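You operate a simulated robot arm through the tools that you are given. There is no shell and no other tool. Be economical: measure what you need, move in short steps, check, and stop when the job is done.

Carry out the task below with a simulated robot arm. There is one attempt and no reset: what you move stays moved.

## Task
Mash the banana, then the avocado; masher back, lid on the banana only.
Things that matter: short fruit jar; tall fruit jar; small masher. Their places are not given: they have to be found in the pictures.

The check looks at the end state, three seconds after you hand in, the way a careful person would. Anything else that was tipped, shoved, dropped, spilled or broken makes it a failure. Lids that push on must go on centred and level and be pressed home; caps that screw on are set level and turned clockwise until they are tight.

## Robot
A 7-joint arm with a two-finger parallel gripper, fixed in place. Base frame: the origin is at the foot of the arm, x ahead of it, y to its left, z up; the work surface is at about z = 962. Lengths are in mm, angles in rad, forces in N, time in s.
With the tool pointing down near the work surface it reaches from about 220 to 680 mm from the base axis. Its first joint turns from -1.152 to 1.152 rad. Payload 2.4 kg.
Tool frame: the origin (TCP) lies between the finger pads and is the grasp point; the fingertips stand 30 mm ahead of it; z points along the fingers, y is the line along which they close. The gripper opens to 94 mm. The fingers are 28 mm wide and 10 mm thick; the gripper's body (50 by 96 mm) begins 55 mm behind the TCP.
Orientation is told as [roll, pitch, yaw] about the base's x, y, z axes, in that order, counted from this pose: with the fingers straight down and closing along the base's y, the tool's x points along the base's -x, its y along +y and its z along -z.

## Interface
- The arm moves only by the tool apply_moves. Its argument "rows" is one flat list of numbers, 7 for each row, row after row: the shift along the tool's x, y, z in mm, then the turn, a rotation vector about the tool's x, y, z in rad, then the opening, from 0 (shut) to 1 (fully open). In form: [tx, ty, tz, ax, ay, az, jaw, tx, ty, tz, ax, ay, az, jaw, ...]. A call has 1 to 20 rows; each row shifts and turns the commanded pose from where the row before left it, along the tool's axes as they then stand. Each row takes 0.2 s and may step no farther than 50 mm and 0.15 rad from the row before; otherwise, or with a gripper value out of range, the whole call is refused. A pose out of reach is approached as far as the arm can. The call stops where the force on the tool passes 40 N (or 10 N more than at its start, if that is more) or the arm is blocked; 0.2 s more then pass. The fingers move at their own pace (about 153 mm/s each) and stop on an object; they squeeze with about 26 N. The grip force told is the motor's: it shows also when the fingers shut on nothing. Time passes only in rows, and 0.2 s behind the last, so rows that do not move let the fingers close. The reply holds the time, the measured pose of the TCP, the force on the tool along the base axes, the opening and the grip force, in the units named above and with some noise, and new pictures: "views" is both (left out), scene, wrist or none.
- Cameras (640 x 400 px; columns grow to the right, rows downward): "scene" is fixed at [60.1, 486.4, 1457.9]; the picture's right is [-0.57, -0.82, 0.00], its down [-0.41, 0.28, -0.87] and it looks along [0.71, -0.49, -0.50] (base axes); focal length 315 px, centre (320, 200). "wrist" rides on the gripper at [-37, 0, -58] in the tool frame; the picture's right is [0.00, -1.00, 0.00], its down [0.97, 0.00, -0.24] and it looks along [0.24, 0.00, 0.97] (tool axes); focal length 218 px, centre (320, 200).
- locate(camera, pixels): for up to 12 pixels [column, row] of the newest picture of that camera ("zoom" is the newest enlarged one), the place [x, y, z] in the base frame of the surface seen there, good to about 3 mm, but the place of the scene camera against the robot may be out by one fixed shift of up to 12 mm in any direction. No time passes.
- inspect(camera, box): a new picture of the part [left, top, right, bottom] of that camera's present view, enlarged. No time passes.
- sign_off(): hands the job in; it is judged then, once.

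Keep the steps short. Do not move on a guess: measure, check each grasp and each placing, and mend mistakes. In all there are 80 turns and 120 pictures (those below and enlarged ones count). Leave the gripper open and the arm clear of the work at the hand-in unless told otherwise, and finish with a single line.

The tools are called as name(argument=value, ...) on one line, values as JSON. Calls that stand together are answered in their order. apply_moves: Moves the arm, as the interface text tells. Its arguments: {"type":"object","properties":{"rows":{"type":"array","items":{"type":"number"}},"views":{"type":"string","enum":["both","scene","wrist","none"]}},"required":["rows"]} The other tools are called the same way: locate (camera, pixels) gives the place of the surface under pixels of a picture; inspect (camera, box) takes an enlarged picture of a part of a camera's view; sign_off () hands the job in.

At the start:

```text
time: 0.0
eef_pos: [385.6, 65.8, 1286.7]
ee_rot: [-0.001, -0.001, 0.0]
force: [-0.1, 0.6, 1.2]
opening: 93.9
grasp_force: 0.1
```

scene: 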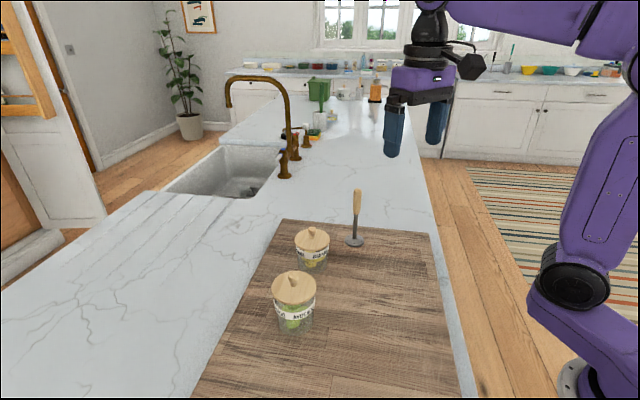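
wrist: 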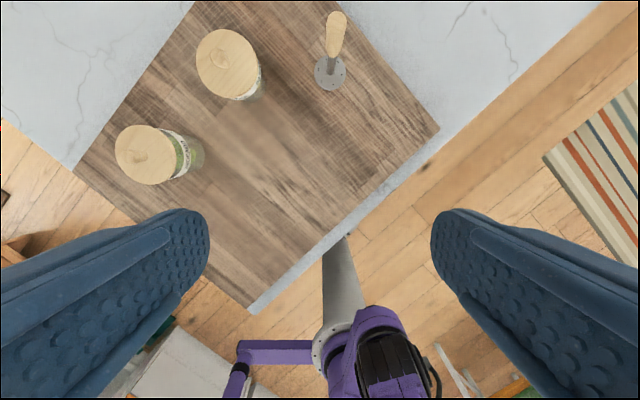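

The two jars stand at about (312,250) and (295,300) in the scene picture, and the masher at (355,220). I'll enlarge both views to read the labels.

inspect(camera="scene", box=[240, 180, 400, 350])

inspect(camera="wrist", box=[90, 0, 370, 200])

locate(camera="wrist", pixels=[[226, 63], [146, 154], [226, 33], [197, 63], [256, 63], [146, 125], [116, 154], [336, 18], [330, 73], [330, 87], [260, 120], [200, 190]])

locate(camera="scene", pixels=[[312, 231], [313, 240], [294, 277], [294, 290], [358, 191], [357, 210], [354, 241], [340, 300], [312, 258], [293, 318], [362, 240], [346, 240]])

```text
2.35 times, centred on (320, 265) of scene
```

zoom: 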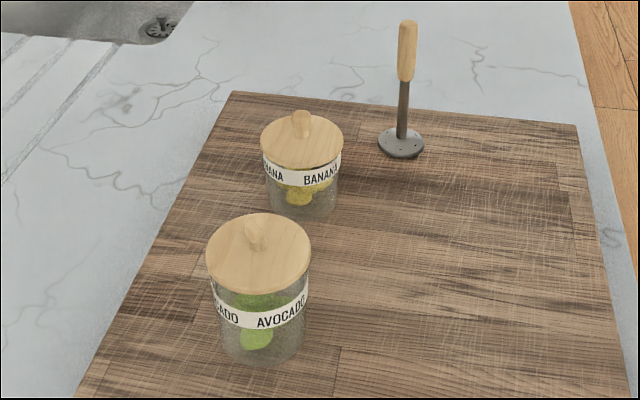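

```text
2.00 times, centred on (230, 100) of wrist
```

zoom: 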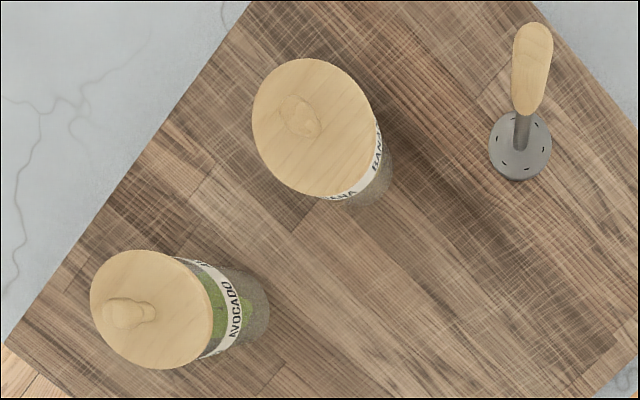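

```text
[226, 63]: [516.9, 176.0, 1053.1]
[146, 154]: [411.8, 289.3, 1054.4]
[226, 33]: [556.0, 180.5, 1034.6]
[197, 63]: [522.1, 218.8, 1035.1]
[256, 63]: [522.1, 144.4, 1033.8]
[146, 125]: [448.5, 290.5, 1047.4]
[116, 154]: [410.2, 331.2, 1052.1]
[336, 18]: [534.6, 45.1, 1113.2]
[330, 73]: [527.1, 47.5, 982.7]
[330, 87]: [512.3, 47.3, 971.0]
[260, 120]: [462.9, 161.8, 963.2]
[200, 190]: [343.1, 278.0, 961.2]
```

```text
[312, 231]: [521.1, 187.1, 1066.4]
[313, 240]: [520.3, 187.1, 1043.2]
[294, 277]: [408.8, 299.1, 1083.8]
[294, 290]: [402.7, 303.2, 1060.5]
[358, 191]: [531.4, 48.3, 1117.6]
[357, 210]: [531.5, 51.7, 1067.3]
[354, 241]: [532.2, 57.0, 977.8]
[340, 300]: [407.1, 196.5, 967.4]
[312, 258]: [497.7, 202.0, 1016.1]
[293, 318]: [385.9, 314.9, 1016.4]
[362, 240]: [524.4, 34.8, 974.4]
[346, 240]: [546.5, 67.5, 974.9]
```

The short jar is banana, at about (522,180) with its lid top near z 1035. The tall jar is avocado, at about (410,298). The masher stands near (530,48). I'll go above the banana jar for a closer look.

apply_moves(rows=[-34, 28.5, 18, 0, 0, 0, 1, -34, 28.5, 18, 0, 0, 0, 1, -34, 28.5, 18, 0, 0, 0, 1, -34, 28.5, 18, 0, 0, 0, 1, 0, 0, 0, 0, 0, 0, 1])

```text
time: 1.2
eef_pos: [518.2, 180.0, 1212.4]
ee_rot: [0.001, 0.0, 0.001]
force: [0.0, 0.0, -0.2]
opening: 93.9
grasp_force: 0.0
```

scene: 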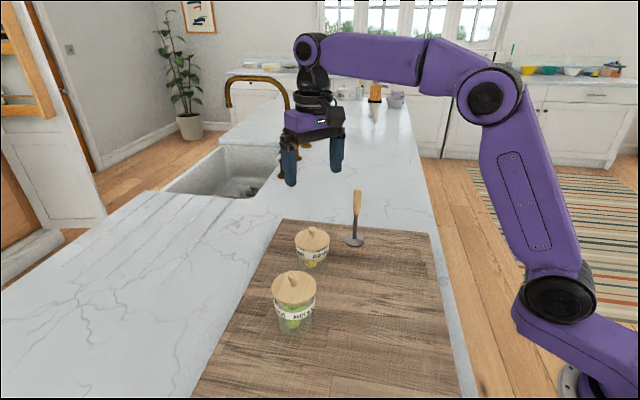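
wrist: 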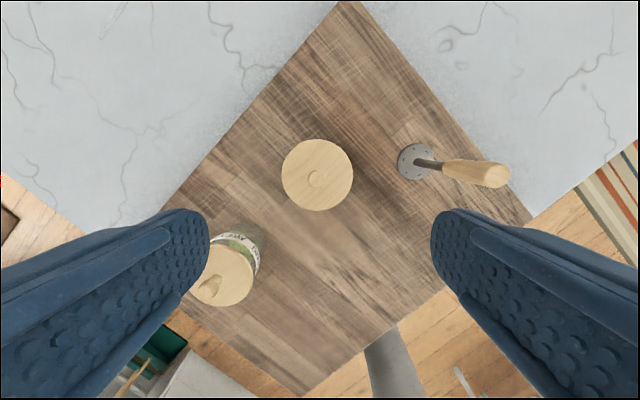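

inspect(camera="wrist", box=[270, 130, 366, 220])

locate(camera="wrist", pixels=[[284, 175], [351, 175], [318, 142], [318, 208], [316, 178], [316, 172], [410, 150], [400, 165], [414, 178], [490, 172], [502, 176], [445, 165]])

```text
4.44 times, centred on (318, 175) of wrist
```

zoom: 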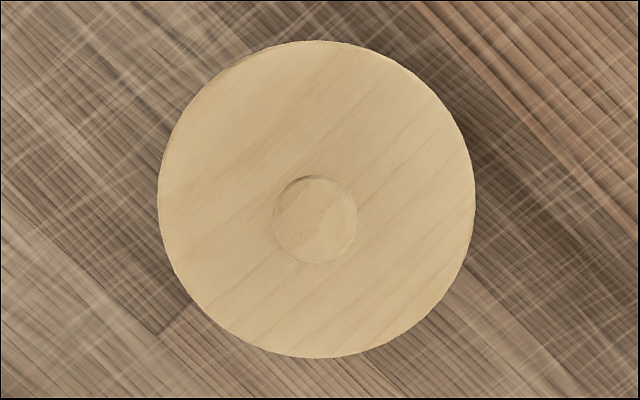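

```text
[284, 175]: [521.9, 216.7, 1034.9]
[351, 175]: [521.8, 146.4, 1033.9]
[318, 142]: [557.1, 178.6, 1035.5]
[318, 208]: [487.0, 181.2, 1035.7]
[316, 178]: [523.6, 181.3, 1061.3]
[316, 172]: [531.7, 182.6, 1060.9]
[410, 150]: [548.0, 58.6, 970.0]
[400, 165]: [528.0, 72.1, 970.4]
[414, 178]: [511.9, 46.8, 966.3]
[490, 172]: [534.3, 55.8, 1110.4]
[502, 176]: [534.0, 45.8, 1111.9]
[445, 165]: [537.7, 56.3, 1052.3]
```

Banana lid: centre (522,181.3), diameter about 72, top z 1035, round knob up to z 1061. I'll descend with the fingertips just above the lid, around the knob, at TCP z about 1069.

apply_moves(rows=[-3.8, 1.3, 40, 0, 0, 0, 0.6, 0, 0, 40, 0, 0, 0, 0.6, 0, 0, 40, 0, 0, 0, 0.6, 0, 0, 23, 0, 0, 0, 0.6, 0, 0, 0, 0, 0, 0, 0.6])

```text
time: 2.4
eef_pos: [524.3, 179.3, 1069.3]
ee_rot: [0.001, 0.0, -0.001]
force: [-0.5, 0.3, -0.3]
opening: 56.4
grasp_force: 0.0
```

scene: 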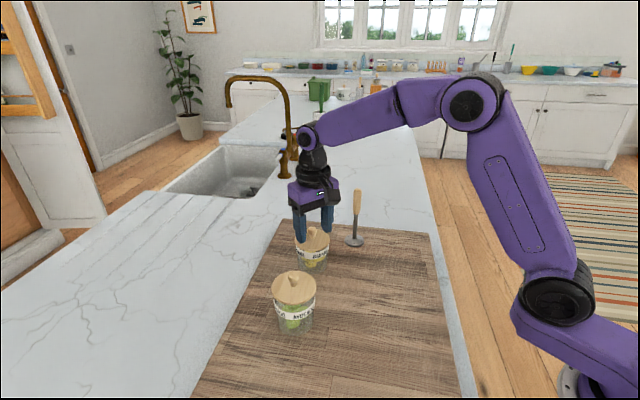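
wrist: 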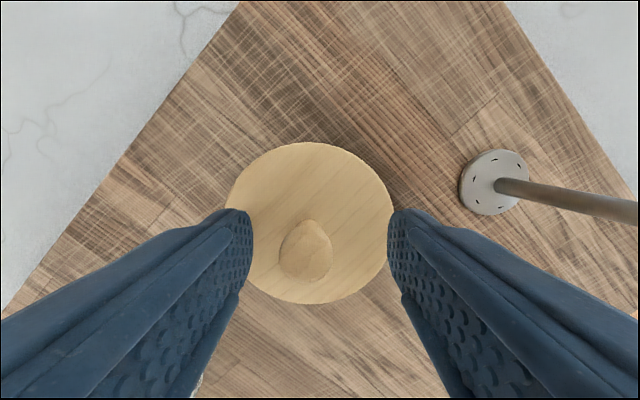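

locate(camera="wrist", pixels=[[306, 245], [306, 225], [310, 145], [308, 302], [228, 190], [391, 190], [306, 270]])

apply_moves(rows=[0, 0, 0, 0, 0, 0, 0.6], views="none")

```text
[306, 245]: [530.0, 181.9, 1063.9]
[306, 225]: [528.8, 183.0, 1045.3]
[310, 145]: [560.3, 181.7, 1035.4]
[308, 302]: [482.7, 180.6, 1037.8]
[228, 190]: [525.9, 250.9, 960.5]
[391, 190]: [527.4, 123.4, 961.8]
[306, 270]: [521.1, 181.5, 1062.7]
```

```text
time: 2.8
eef_pos: [524.3, 178.8, 1069.6]
ee_rot: [0.0, 0.0, 0.0]
force: [0.1, 0.6, 0.4]
opening: 56.4
grasp_force: 0.1
```

The knob is about 3 mm to the +y side of the TCP. I'll shift there and then close on it.

apply_moves(rows=[0.5, 3.5, 0, 0, 0, 0, 0.6, 0, 0, 0, 0, 0, 0, 0.3, 0, 0, 0, 0, 0, 0, 0.1, 0, 0, 0, 0, 0, 0, 0.1], views="wrist")

```text
time: 3.8
eef_pos: [523.2, 182.8, 1070.8]
ee_rot: [0.0, 0.001, 0.0]
force: [0.2, -0.3, 0.0]
opening: 16.0
grasp_force: 26.5
```

wrist: 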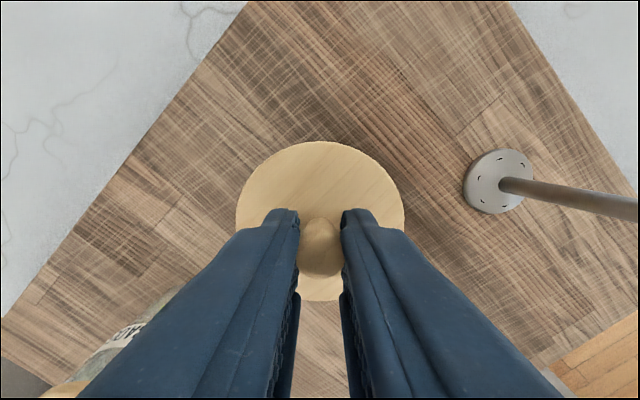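

The knob is held, with the opening at 16 mm. I'll lift gently and watch whether the lid comes away from the jar.

apply_moves(rows=[0, 0, -3, 0, 0, 0, 0.05, 0, 0, -3, 0, 0, 0, 0.05, 0, 0, -4, 0, 0, 0, 0.05, 0, 0, -5, 0, 0, 0, 0.05])

inspect(camera="scene", box=[260, 170, 380, 290])

```text
time: 4.8
eef_pos: [524.5, 183.2, 1086.4]
ee_rot: [-0.001, 0.002, 0.0]
force: [0.4, -0.3, -0.8]
opening: 16.0
grasp_force: 25.6
```

scene: 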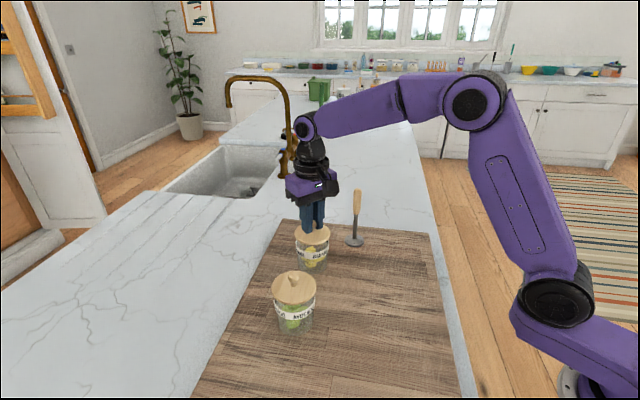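
wrist: 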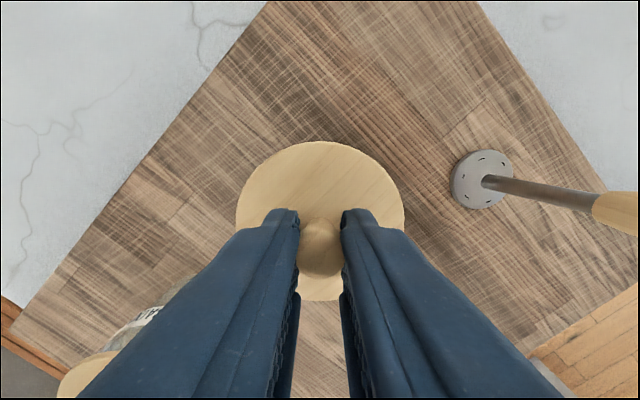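

```text
3.33 times, centred on (320, 230) of scene
```

zoom: 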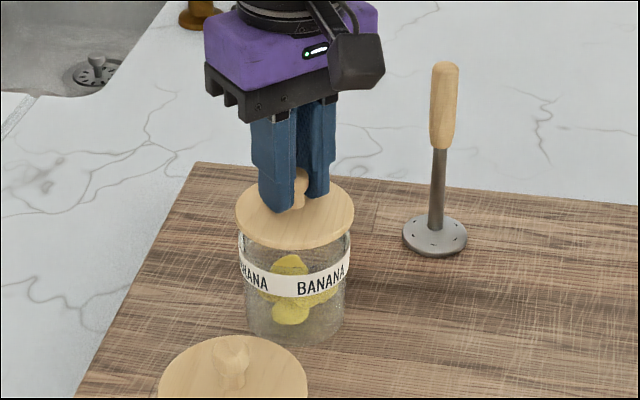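

The lid came off and the jar stayed. I'll raise it clear and measure free board space for parking the lids.

apply_moves(rows=[0, 0, -30, 0, 0, 0, 0.05, 0, 0, -30, 0, 0, 0, 0.05], views="scene")

inspect(camera="scene", box=[260, 170, 380, 290])

locate(camera="scene", pixels=[[370, 280], [410, 280], [350, 330], [400, 330], [350, 370], [400, 370], [433, 280], [447, 360]])

```text
time: 5.4
eef_pos: [523.4, 184.3, 1146.3]
ee_rot: [0.0, -0.001, -0.001]
force: [0.2, -0.1, -0.5]
opening: 16.2
grasp_force: 25.7
```

scene: 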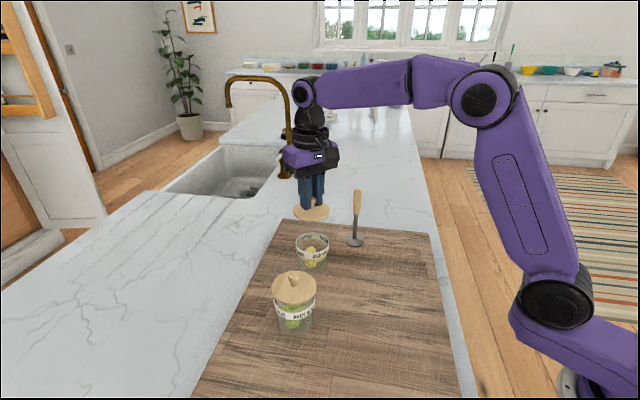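

```text
3.33 times, centred on (320, 230) of scene
```

zoom: 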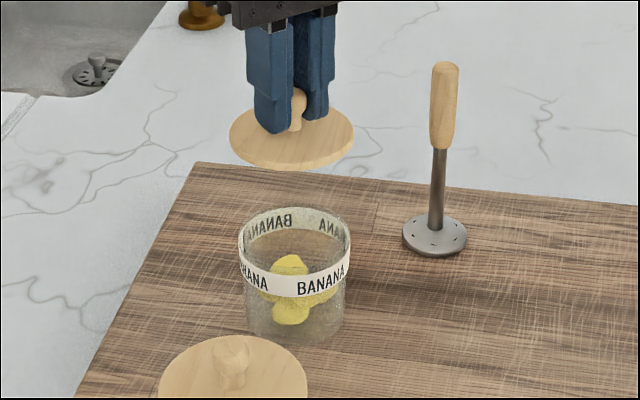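

```text
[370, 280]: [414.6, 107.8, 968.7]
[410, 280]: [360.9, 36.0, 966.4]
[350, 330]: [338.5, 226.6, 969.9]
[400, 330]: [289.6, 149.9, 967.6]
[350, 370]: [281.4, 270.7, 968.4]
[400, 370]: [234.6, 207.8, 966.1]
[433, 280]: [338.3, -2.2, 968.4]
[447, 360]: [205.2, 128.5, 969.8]
```

The lid is off and the jar is open. I'll carry the lid to free board at about (415,110), bring it down to TCP z about 1025, and look.

apply_moves(rows=[36, -25, 0, 0, 0, 0, 0.05, 36, -25, 0, 0, 0, 0, 0.05, 36, -24, 0, 0, 0, 0, 0.05, 0, 0, 40, 0, 0, 0, 0.05, 0, 0, 40, 0, 0, 0, 0.05, 0, 0, 40, 0, 0, 0, 0.05, 0, 0, 0, 0, 0, 0, 0.05], views="scene")

inspect(camera="scene", box=[310, 190, 430, 310])

```text
time: 7.0
eef_pos: [415.4, 112.5, 1028.0]
ee_rot: [-0.001, 0.0, -0.001]
force: [0.7, -0.9, -0.3]
opening: 16.3
grasp_force: 26.2
```

scene: 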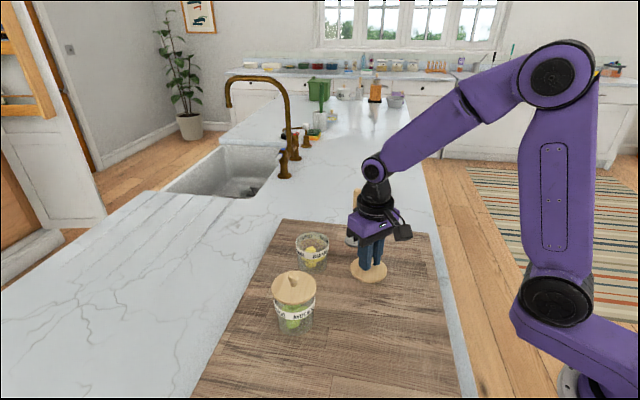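

```text
3.33 times, centred on (370, 250) of scene
```

zoom: 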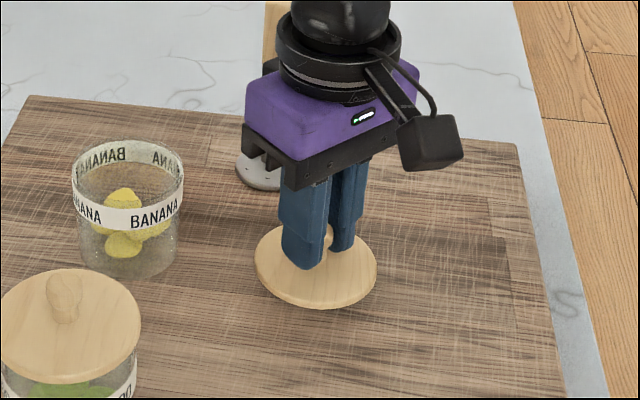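

The lid is close above the board. I'll step down in small steps until the force shows contact.

apply_moves(rows=[0, 0, 3, 0, 0, 0, 0.05, 0, 0, 3, 0, 0, 0, 0.05, 0, 0, 2, 0, 0, 0, 0.05, 0, 0, 2, 0, 0, 0, 0.05], views="none")

```text
time: 8.0
eef_pos: [416.4, 110.3, 1017.2]
ee_rot: [0.0, 0.002, 0.001]
force: [-0.2, 0.1, -1.3]
opening: 16.2
grasp_force: 26.0
```

apply_moves(rows=[0, 0, 2, 0, 0, 0, 0.05, 0, 0, 2, 0, 0, 0, 0.05], views="none")

inspect(camera="scene", box=[330, 220, 410, 300])

```text
time: 8.6
eef_pos: [416.8, 110.7, 1014.9]
ee_rot: [0.001, 0.0, 0.001]
force: [0.5, -0.1, -1.0]
opening: 16.3
grasp_force: 26.1
```

```text
5.00 times, centred on (370, 260) of scene
```

zoom: 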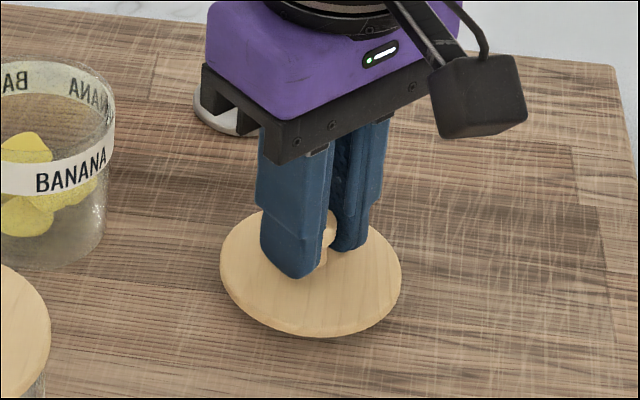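

apply_moves(rows=[0, 0, 2, 0, 0, 0, 0.05, 0, 0, 1.5, 0, 0, 0, 0.05], views="none")

```text
time: 9.2
eef_pos: [416.2, 109.2, 1010.1]
ee_rot: [0.001, 0.0, 0.001]
force: [0.2, -0.4, -0.3]
opening: 16.3
grasp_force: 26.0
```

apply_moves(rows=[0, 0, 1.5, 0, 0, 0, 0.05, 0, 0, 1.5, 0, 0, 0, 0.05, 0, 0, 0, 0, 0, 0, 0.05], views="none")

inspect(camera="scene", box=[330, 220, 410, 300])

```text
time: 10.0
eef_pos: [416.7, 110.7, 1006.8]
ee_rot: [0.001, 0.0, -0.001]
force: [0.0, -0.5, 0.6]
opening: 16.3
grasp_force: 26.2
```

```text
5.00 times, centred on (370, 260) of scene
```

zoom: 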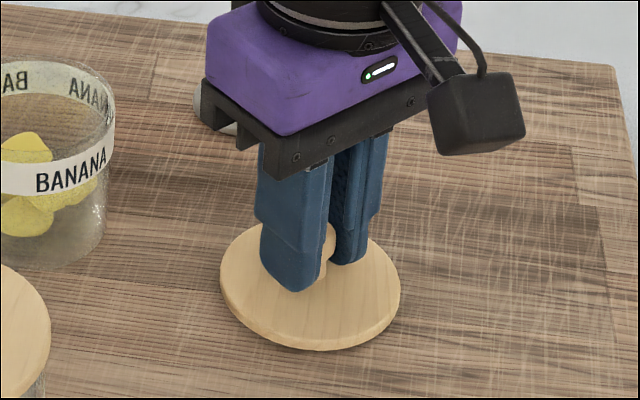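

apply_moves(rows=[0, 0, 1.5, 0, 0, 0, 0.05, 0, 0, 1, 0, 0, 0, 0.05, 0, 0, 0, 0, 0, 0, 0.05], views="none")

inspect(camera="scene", box=[330, 220, 410, 300])

```text
time: 10.8
eef_pos: [416.8, 110.3, 1005.3]
ee_rot: [0.002, -0.002, 0.001]
force: [-7.6, 1.8, 33.1]
opening: 16.1
grasp_force: 26.4
```

```text
5.00 times, centred on (370, 260) of scene
```

zoom: 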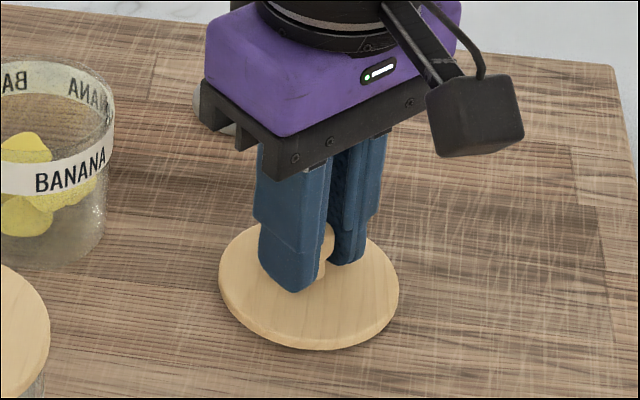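

The lid rests on the board, with a contact force of 33 N. I'll ease off, open, rise and move over the avocado jar.

apply_moves(rows=[0, 0, -1, 0, 0, 0, 0.05, 0, 0, 0, 0, 0, 0, 0.5, 0, 0, 0, 0, 0, 0, 0.5, 0, 0, -45, 0, 0, 0, 0.5, 0, 0, -45, 0, 0, 0, 0.5, 0, 0, -45, 0, 0, 0, 0.5, 0, 0, -45, 0, 0, 0, 0.5, 0, 47, 0, 0, 0, 0, 0.6, 0, 47, 0, 0, 0, 0, 0.6, 0, 47, 0, 0, 0, 0, 0.6, 0, 47, 0, 0, 0, 0, 0.6, 0, 0, 0, 0, 0, 0, 0.6])

```text
time: 13.4
eef_pos: [413.6, 297.9, 1186.2]
ee_rot: [0.0, -0.001, 0.0]
force: [0.0, 0.1, -0.3]
opening: 56.2
grasp_force: 0.0
```

scene: 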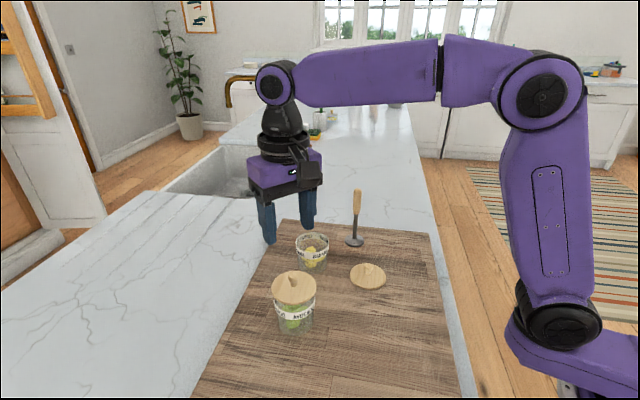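
wrist: 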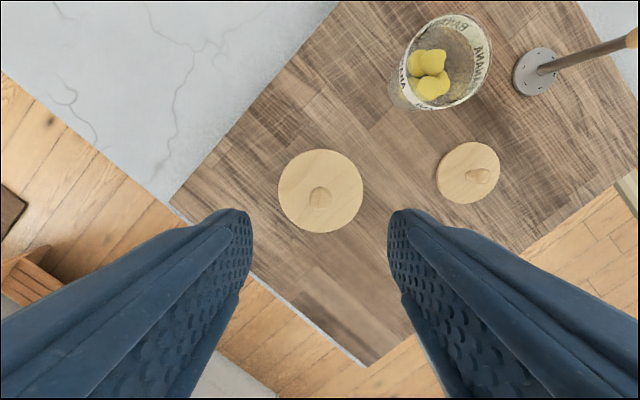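

locate(camera="wrist", pixels=[[280, 190], [361, 190], [320, 152], [320, 231], [320, 198], [320, 190], [468, 145], [468, 200], [440, 172], [497, 172], [480, 176], [430, 62]])

```text
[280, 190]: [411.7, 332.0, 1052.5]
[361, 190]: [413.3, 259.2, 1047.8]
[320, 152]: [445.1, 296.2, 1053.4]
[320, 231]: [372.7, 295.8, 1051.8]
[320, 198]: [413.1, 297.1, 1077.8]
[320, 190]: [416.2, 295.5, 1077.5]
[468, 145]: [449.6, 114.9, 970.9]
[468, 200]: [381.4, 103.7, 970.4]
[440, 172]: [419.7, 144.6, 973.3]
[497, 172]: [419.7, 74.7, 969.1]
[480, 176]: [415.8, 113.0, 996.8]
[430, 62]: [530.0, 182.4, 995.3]
```

Avocado lid: centre (410,296), top z 1053, knob top 1078. I'll descend to TCP z about 1087.

apply_moves(rows=[2.5, -1, 40, 0, 0, 0, 0.6, 0, 0, 40, 0, 0, 0, 0.6, 0, 0, 19, 0, 0, 0, 0.5, 0, 0, 0, 0, 0, 0, 0.5], views="wrist")

locate(camera="wrist", pixels=[[320, 245], [320, 265], [320, 140], [320, 302]])

```text
time: 14.4
eef_pos: [412.7, 296.4, 1086.9]
ee_rot: [0.0, 0.001, 0.0]
force: [0.1, -0.5, -0.4]
opening: 47.0
grasp_force: 0.1
```

wrist: 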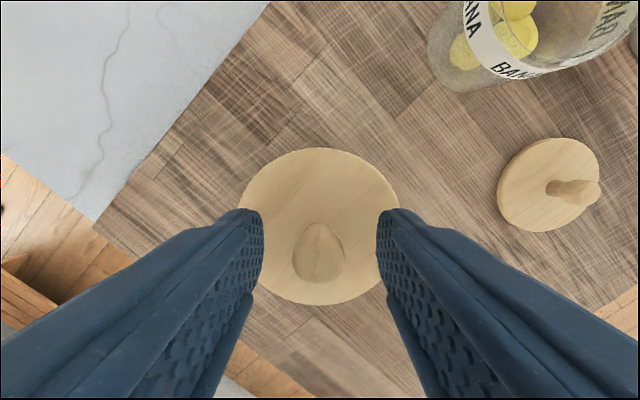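

```text
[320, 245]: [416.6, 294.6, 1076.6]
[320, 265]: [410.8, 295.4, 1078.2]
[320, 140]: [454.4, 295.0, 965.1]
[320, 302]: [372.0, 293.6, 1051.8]
```

The knob is centred between the fingers. I'll close and lift a little.

apply_moves(rows=[1, 0, 0, 0, 0, 0, 0.3, 0, 0, 0, 0, 0, 0, 0.05, 0, 0, 0, 0, 0, 0, 0.05, 0, 0, -3, 0, 0, 0, 0.05, 0, 0, -4, 0, 0, 0, 0.05, 0, 0, -8, 0, 0, 0, 0.05, 0, 0, -15, 0, 0, 0, 0.05], views="scene")

inspect(camera="scene", box=[240, 220, 360, 340])

```text
time: 16.0
eef_pos: [413.5, 296.3, 1116.3]
ee_rot: [0.001, -0.001, 0.0]
force: [-0.4, -0.4, -0.6]
opening: 16.2
grasp_force: 26.2
```

scene: 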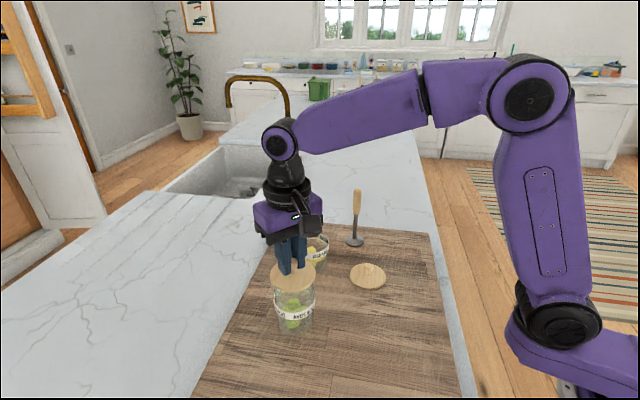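

```text
3.33 times, centred on (300, 280) of scene
```

zoom: 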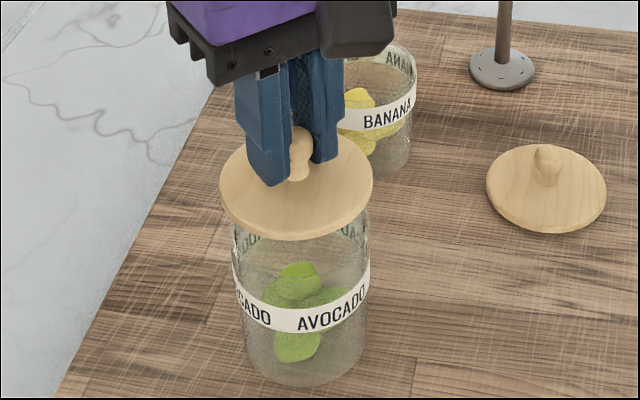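

Lid off cleanly. I'll raise it, carry it to about (336,190), and lower to just above the board.

apply_moves(rows=[0, 0, -40, 0, 0, 0, 0.05, 26, -35, 0, 0, 0, 0, 0.05, 26, -35, 0, 0, 0, 0, 0.05, 25, -36, 0, 0, 0, 0, 0.05, 0, 0, 45, 0, 0, 0, 0.05, 0, 0, 45, 0, 0, 0, 0.05, 0, 0, 45, 0, 0, 0, 0.05, 0, 0, 10, 0, 0, 0, 0.05, 0, 0, 0, 0, 0, 0, 0.05], views="scene")

inspect(camera="scene", box=[300, 250, 420, 370])

```text
time: 18.0
eef_pos: [337.2, 191.2, 1009.7]
ee_rot: [0.001, -0.001, 0.001]
force: [0.2, -0.5, 0.6]
opening: 16.4
grasp_force: 25.6
```

scene: 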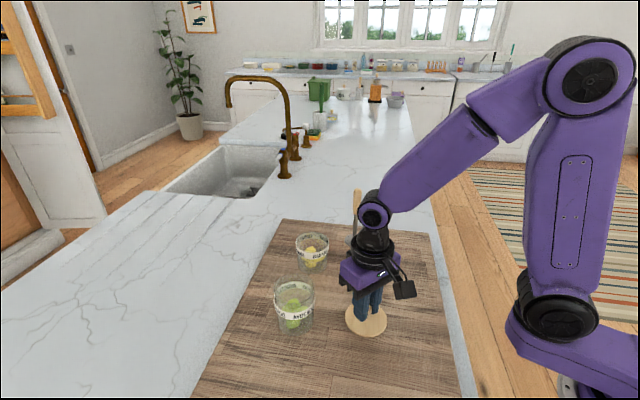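

```text
3.33 times, centred on (360, 310) of scene
```

zoom: 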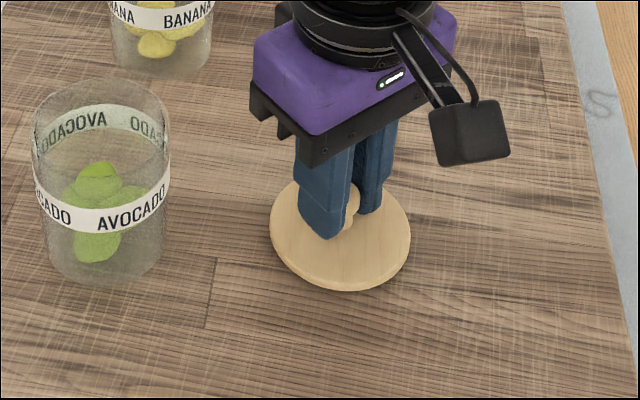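

apply_moves(rows=[0, 0, 1.5, 0, 0, 0, 0.05, 0, 0, 1.5, 0, 0, 0, 0.05], views="none")

```text
time: 18.6
eef_pos: [336.1, 191.6, 1006.9]
ee_rot: [0.001, 0.0, 0.0]
force: [0.2, 0.1, -0.5]
opening: 16.1
grasp_force: 26.0
```

apply_moves(rows=[0, 0, 1.5, 0, 0, 0, 0.05, 0, 0, 0.7, 0, 0, 0, 0.05], views="none")

```text
time: 19.2
eef_pos: [335.7, 191.8, 1005.5]
ee_rot: [0.001, -0.001, 0.002]
force: [-7.5, 3.6, 27.2]
opening: 16.4
grasp_force: 26.3
```

Contact made. I'll release, rise and go above the masher.

apply_moves(rows=[0, 0, -1, 0, 0, 0, 0.05, 0, 0, 0, 0, 0, 0, 0.5, 0, 0, 0, 0, 0, 0, 0.5, 0, 0, -50, 0, 0, 0, 0.5, 0, 0, -50, 0, 0, 0, 0.5, 0, 0, -50, 0, 0, 0, 0.5, 0, 0, -50, 0, 0, 0, 0.5, 0, 0, -20, 0, 0, 0, 0.6, -38, -29, 0, 0, 0, 0, 0.6, -38, -29, 0, 0, 0, 0, 0.6, -38, -29, 0, 0, 0, 0, 0.6, -38, -29, 0, 0, 0, 0, 0.6, -38, -29, 0, 0, 0, 0, 0.6, 0, 0, 0, 0, 0, 0, 0.6])

```text
time: 22.2
eef_pos: [527.8, 41.7, 1225.9]
ee_rot: [0.001, 0.0, 0.001]
force: [-0.2, -0.5, -0.2]
opening: 56.5
grasp_force: 0.1
```

scene: 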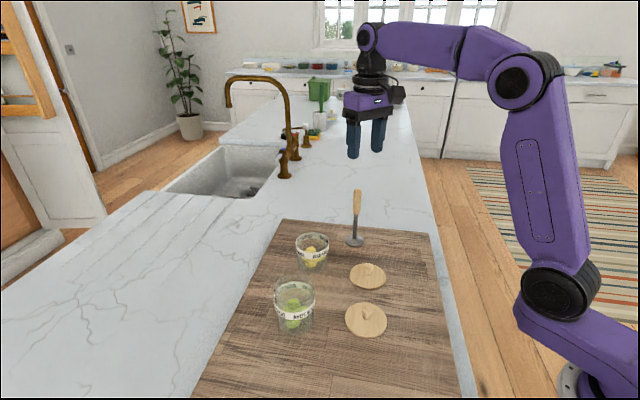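
wrist: 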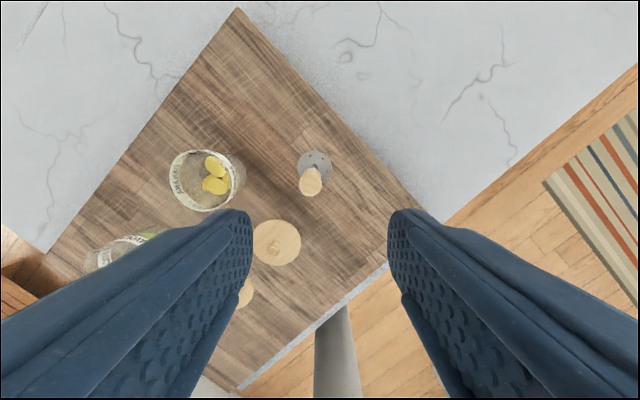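

inspect(camera="wrist", box=[280, 140, 350, 210])

locate(camera="wrist", pixels=[[311, 182], [311, 175], [311, 170], [302, 182], [320, 182], [299, 162], [331, 162], [314, 151], [205, 150], [207, 210], [171, 180], [241, 180]])

```text
5.71 times, centred on (315, 175) of wrist
```

zoom: 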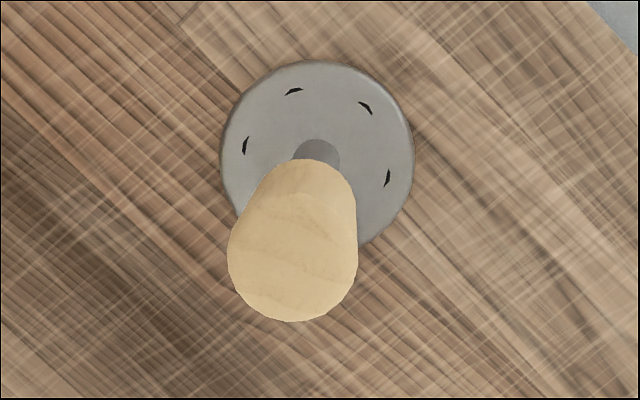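

```text
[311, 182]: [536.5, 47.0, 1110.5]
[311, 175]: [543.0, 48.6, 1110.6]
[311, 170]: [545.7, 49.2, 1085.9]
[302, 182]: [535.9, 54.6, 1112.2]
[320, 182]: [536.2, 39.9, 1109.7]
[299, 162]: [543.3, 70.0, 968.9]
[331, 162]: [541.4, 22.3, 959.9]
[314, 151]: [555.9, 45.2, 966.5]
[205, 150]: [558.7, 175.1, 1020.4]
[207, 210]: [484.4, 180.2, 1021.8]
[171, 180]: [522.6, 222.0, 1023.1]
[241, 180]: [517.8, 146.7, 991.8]
```

The masher axis is at about (533,47), with its handle between z 1050 and 1112. I'll align and descend to TCP z about 1088 with the fingers open.

apply_moves(rows=[-5.2, 5.5, 30, 0, 0, 0, 0.6, 0, 0, 40, 0, 0, 0, 0.6, 0, 0, 40, 0, 0, 0, 0.6, 0, 0, 28, 0, 0, 0, 0.6, 0, 0, 0, 0, 0, 0, 0.6])

inspect(camera="scene", box=[300, 150, 420, 270])

```text
time: 23.4
eef_pos: [532.7, 49.0, 1089.7]
ee_rot: [0.0, 0.001, 0.0]
force: [-0.8, 0.4, 1.7]
opening: 56.3
grasp_force: 0.1
```

scene: 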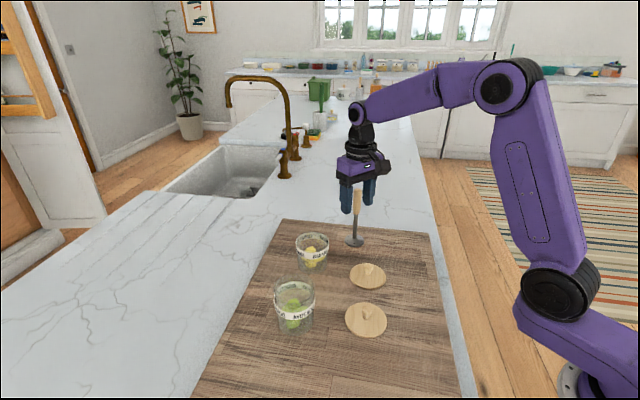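
wrist: 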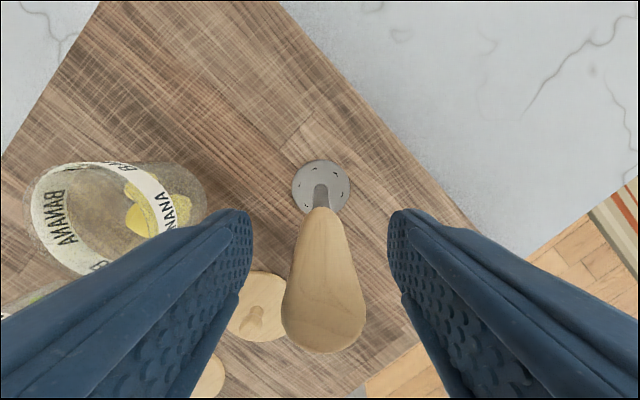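

```text
3.33 times, centred on (360, 210) of scene
```

zoom: 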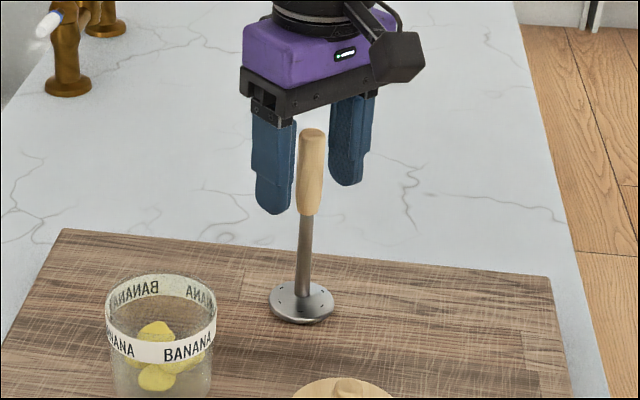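

locate(camera="wrist", pixels=[[323, 300], [323, 320], [323, 345], [300, 320], [345, 320], [320, 165], [321, 200], [294, 188], [350, 188], [321, 260]])

```text
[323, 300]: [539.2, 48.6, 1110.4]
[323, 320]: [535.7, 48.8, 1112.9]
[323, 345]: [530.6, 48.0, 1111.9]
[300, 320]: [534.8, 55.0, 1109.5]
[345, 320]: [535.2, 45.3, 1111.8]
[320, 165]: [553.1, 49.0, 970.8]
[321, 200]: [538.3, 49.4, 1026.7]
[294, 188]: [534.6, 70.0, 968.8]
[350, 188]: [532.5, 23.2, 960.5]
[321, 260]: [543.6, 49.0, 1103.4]
```

Handle axis is at about (535,48.5). I'll shift 2 mm in x, close, and lift a little.

apply_moves(rows=[-2, 0, 0, 0, 0, 0, 0.4, 0, 0, 0, 0, 0, 0, 0.1, 0, 0, 0, 0, 0, 0, 0.05, 0, 0, 0, 0, 0, 0, 0.05], views="none")

```text
time: 24.4
eef_pos: [534.2, 50.3, 1091.3]
ee_rot: [0.0, 0.001, -0.001]
force: [0.1, -0.3, 0.4]
opening: 18.0
grasp_force: 25.7
```

Held, opening 18 mm; placing reference is TCP z about 1090 with the disc on the board. I'll lift 85 mm and check it hangs straight.

apply_moves(rows=[0, 0, -5, 0, 0, 0, 0.05, 0, 0, -40, 0, 0, 0, 0.05, 0, 0, -40, 0, 0, 0, 0.05, 0, 0, 0, 0, 0, 0, 0.05])

inspect(camera="scene", box=[280, 130, 420, 270])

locate(camera="wrist", pixels=[[320, 165], [294, 188], [350, 188], [320, 320]])

```text
time: 25.4
eef_pos: [534.9, 49.9, 1178.1]
ee_rot: [0.001, 0.0, 0.0]
force: [-0.1, -0.7, -0.9]
opening: 18.2
grasp_force: 25.8
```

scene: 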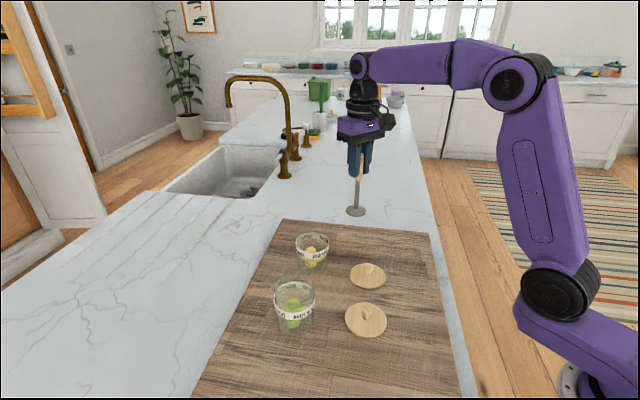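
wrist: 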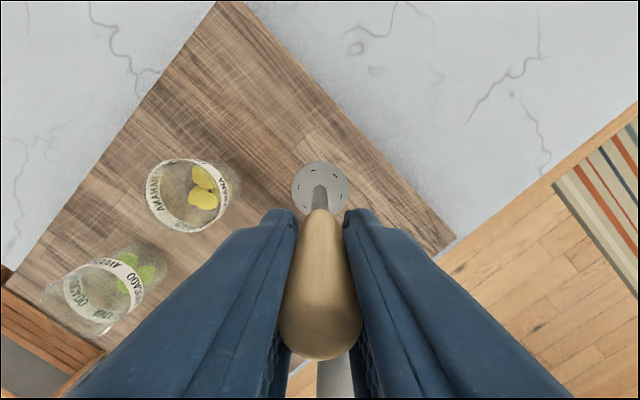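

```text
2.86 times, centred on (350, 200) of scene
```

zoom: 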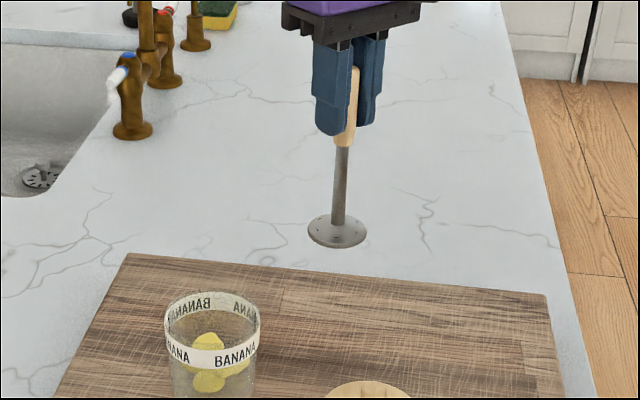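

```text
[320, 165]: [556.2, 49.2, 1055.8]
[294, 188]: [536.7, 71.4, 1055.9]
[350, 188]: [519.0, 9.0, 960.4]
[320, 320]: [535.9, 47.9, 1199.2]
```

inspect(camera="wrist", box=[130, 140, 250, 250])

locate(camera="wrist", pixels=[[148, 190], [226, 192], [188, 159], [188, 231], [190, 161], [185, 228], [203, 195]])

```text
3.64 times, centred on (190, 195) of wrist
```

zoom: 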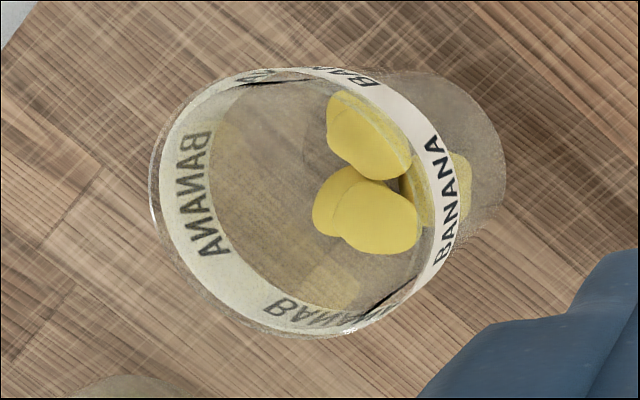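

```text
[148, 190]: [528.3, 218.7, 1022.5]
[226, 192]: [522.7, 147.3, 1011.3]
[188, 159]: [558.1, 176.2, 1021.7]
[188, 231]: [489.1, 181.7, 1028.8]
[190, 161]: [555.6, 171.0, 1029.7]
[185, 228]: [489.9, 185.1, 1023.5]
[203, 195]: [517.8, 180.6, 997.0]
```

Banana jar centre is at about (523.5,182.5) with its rim near z 1026. I'll move the masher over it, keeping the disc about 20 mm above the rim.

apply_moves(rows=[4, 44, 0, 0, 0, 0, 0.05, 4, 44, 0, 0, 0, 0, 0.05, 3.4, 44, 0, 0, 0, 0, 0.05, 0, 0, 0, 0, 0, 0, 0.05])

inspect(camera="scene", box=[260, 180, 370, 290])

inspect(camera="wrist", box=[250, 120, 390, 260])

```text
time: 26.4
eef_pos: [523.9, 182.0, 1176.6]
ee_rot: [0.001, 0.001, 0.0]
force: [-0.5, 0.4, -1.5]
opening: 18.1
grasp_force: 26.2
```

scene: 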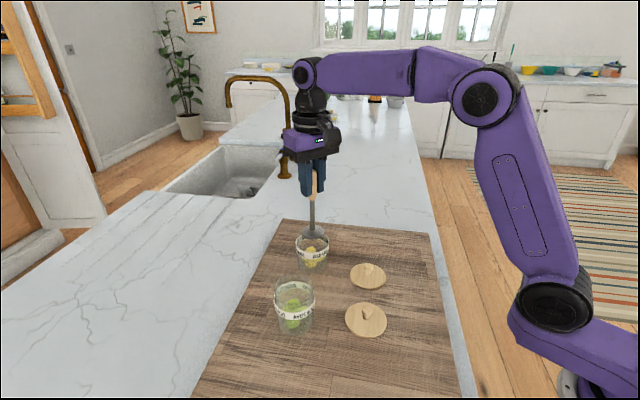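
wrist: 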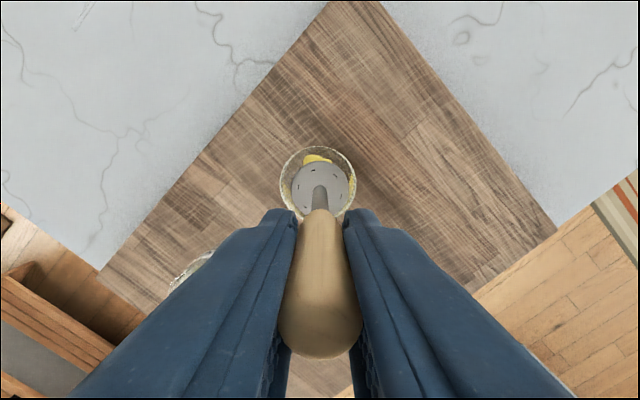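

```text
3.64 times, centred on (315, 235) of scene
```

zoom: 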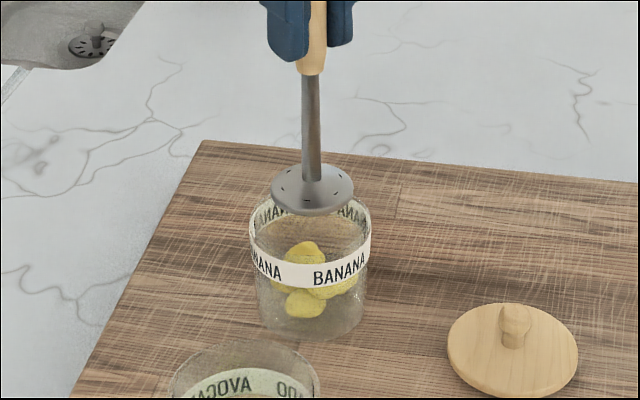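

```text
2.86 times, centred on (320, 190) of wrist
```

zoom: 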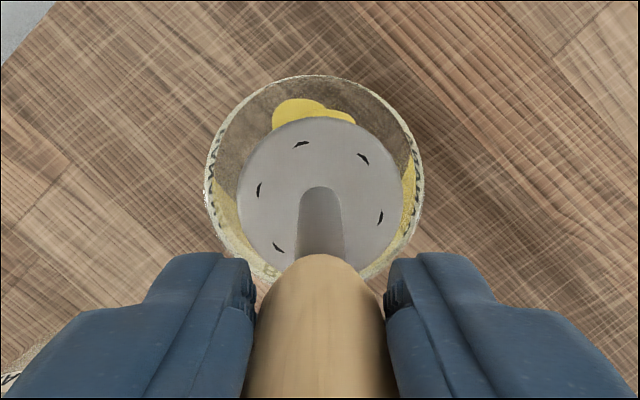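

The disc sits inside the rim outline, with the jar about 1.5 mm to +y. I'll trim and lower into the jar in steps.

apply_moves(rows=[-1, 1.5, 0, 0, 0, 0, 0.05, 0, 0, 10, 0, 0, 0, 0.05, 0, 0, 10, 0, 0, 0, 0.05, 0, 0, 10, 0, 0, 0, 0.05], views="scene")

inspect(camera="scene", box=[260, 200, 360, 290])

```text
time: 27.4
eef_pos: [523.8, 184.8, 1143.7]
ee_rot: [0.001, -0.001, 0.001]
force: [-0.1, -0.4, -1.7]
opening: 18.3
grasp_force: 26.1
```

scene: 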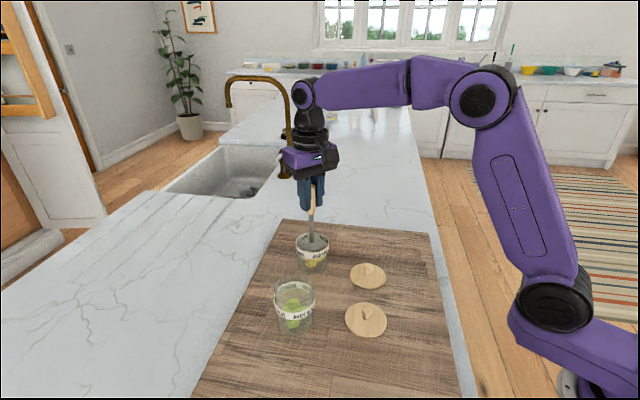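

```text
4.44 times, centred on (310, 245) of scene
```

zoom: 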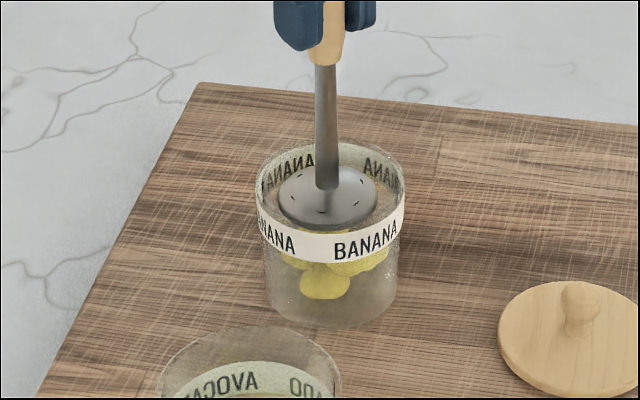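

Inside the jar with no contact. I'll continue down onto the fruit in small steps.

apply_moves(rows=[0, 0, 5, 0, 0, 0, 0.05, 0, 0, 5, 0, 0, 0, 0.05, 0, 0, 5, 0, 0, 0, 0.05, 0, 0, 5, 0, 0, 0, 0.05, 0, 0, 4, 0, 0, 0, 0.05], views="none")

inspect(camera="scene", box=[260, 200, 360, 290])

```text
time: 28.6
eef_pos: [523.2, 186.6, 1119.6]
ee_rot: [0.001, -0.002, 0.003]
force: [-2.7, -0.1, 6.6]
opening: 18.3
grasp_force: 25.9
```

```text
4.44 times, centred on (310, 245) of scene
```

zoom: 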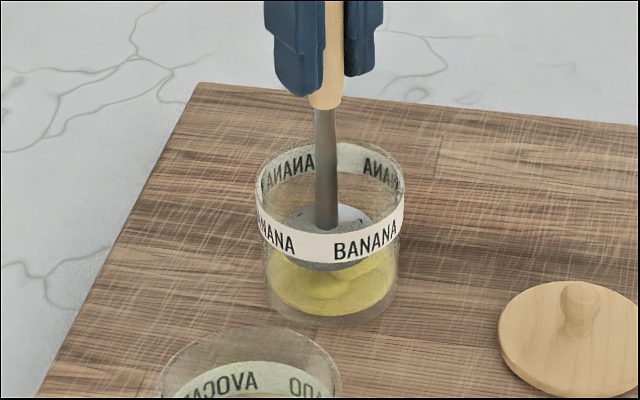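

The banana is flattening under a low force. I'll keep pressing in steps.

apply_moves(rows=[0, 0, 4, 0, 0, 0, 0.05, 0, 0, 4, 0, 0, 0, 0.05, 0, 0, 3, 0, 0, 0, 0.05, 0, 0, 3, 0, 0, 0, 0.05], views="none")

inspect(camera="scene", box=[260, 200, 360, 290])

```text
time: 29.6
eef_pos: [521.8, 185.4, 1107.3]
ee_rot: [0.002, -0.002, 0.0]
force: [2.4, 2.5, 22.4]
opening: 18.1
grasp_force: 25.4
```

```text
4.44 times, centred on (310, 245) of scene
```

zoom: 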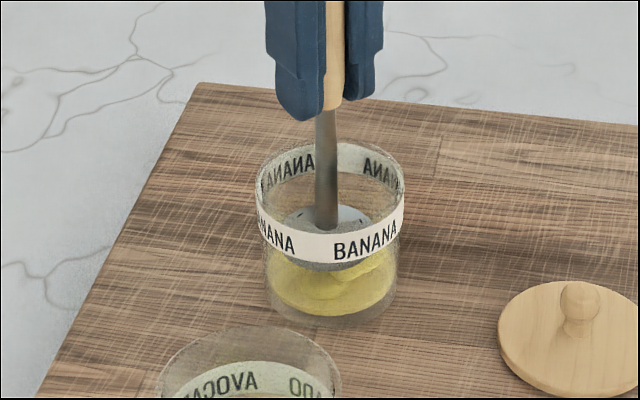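

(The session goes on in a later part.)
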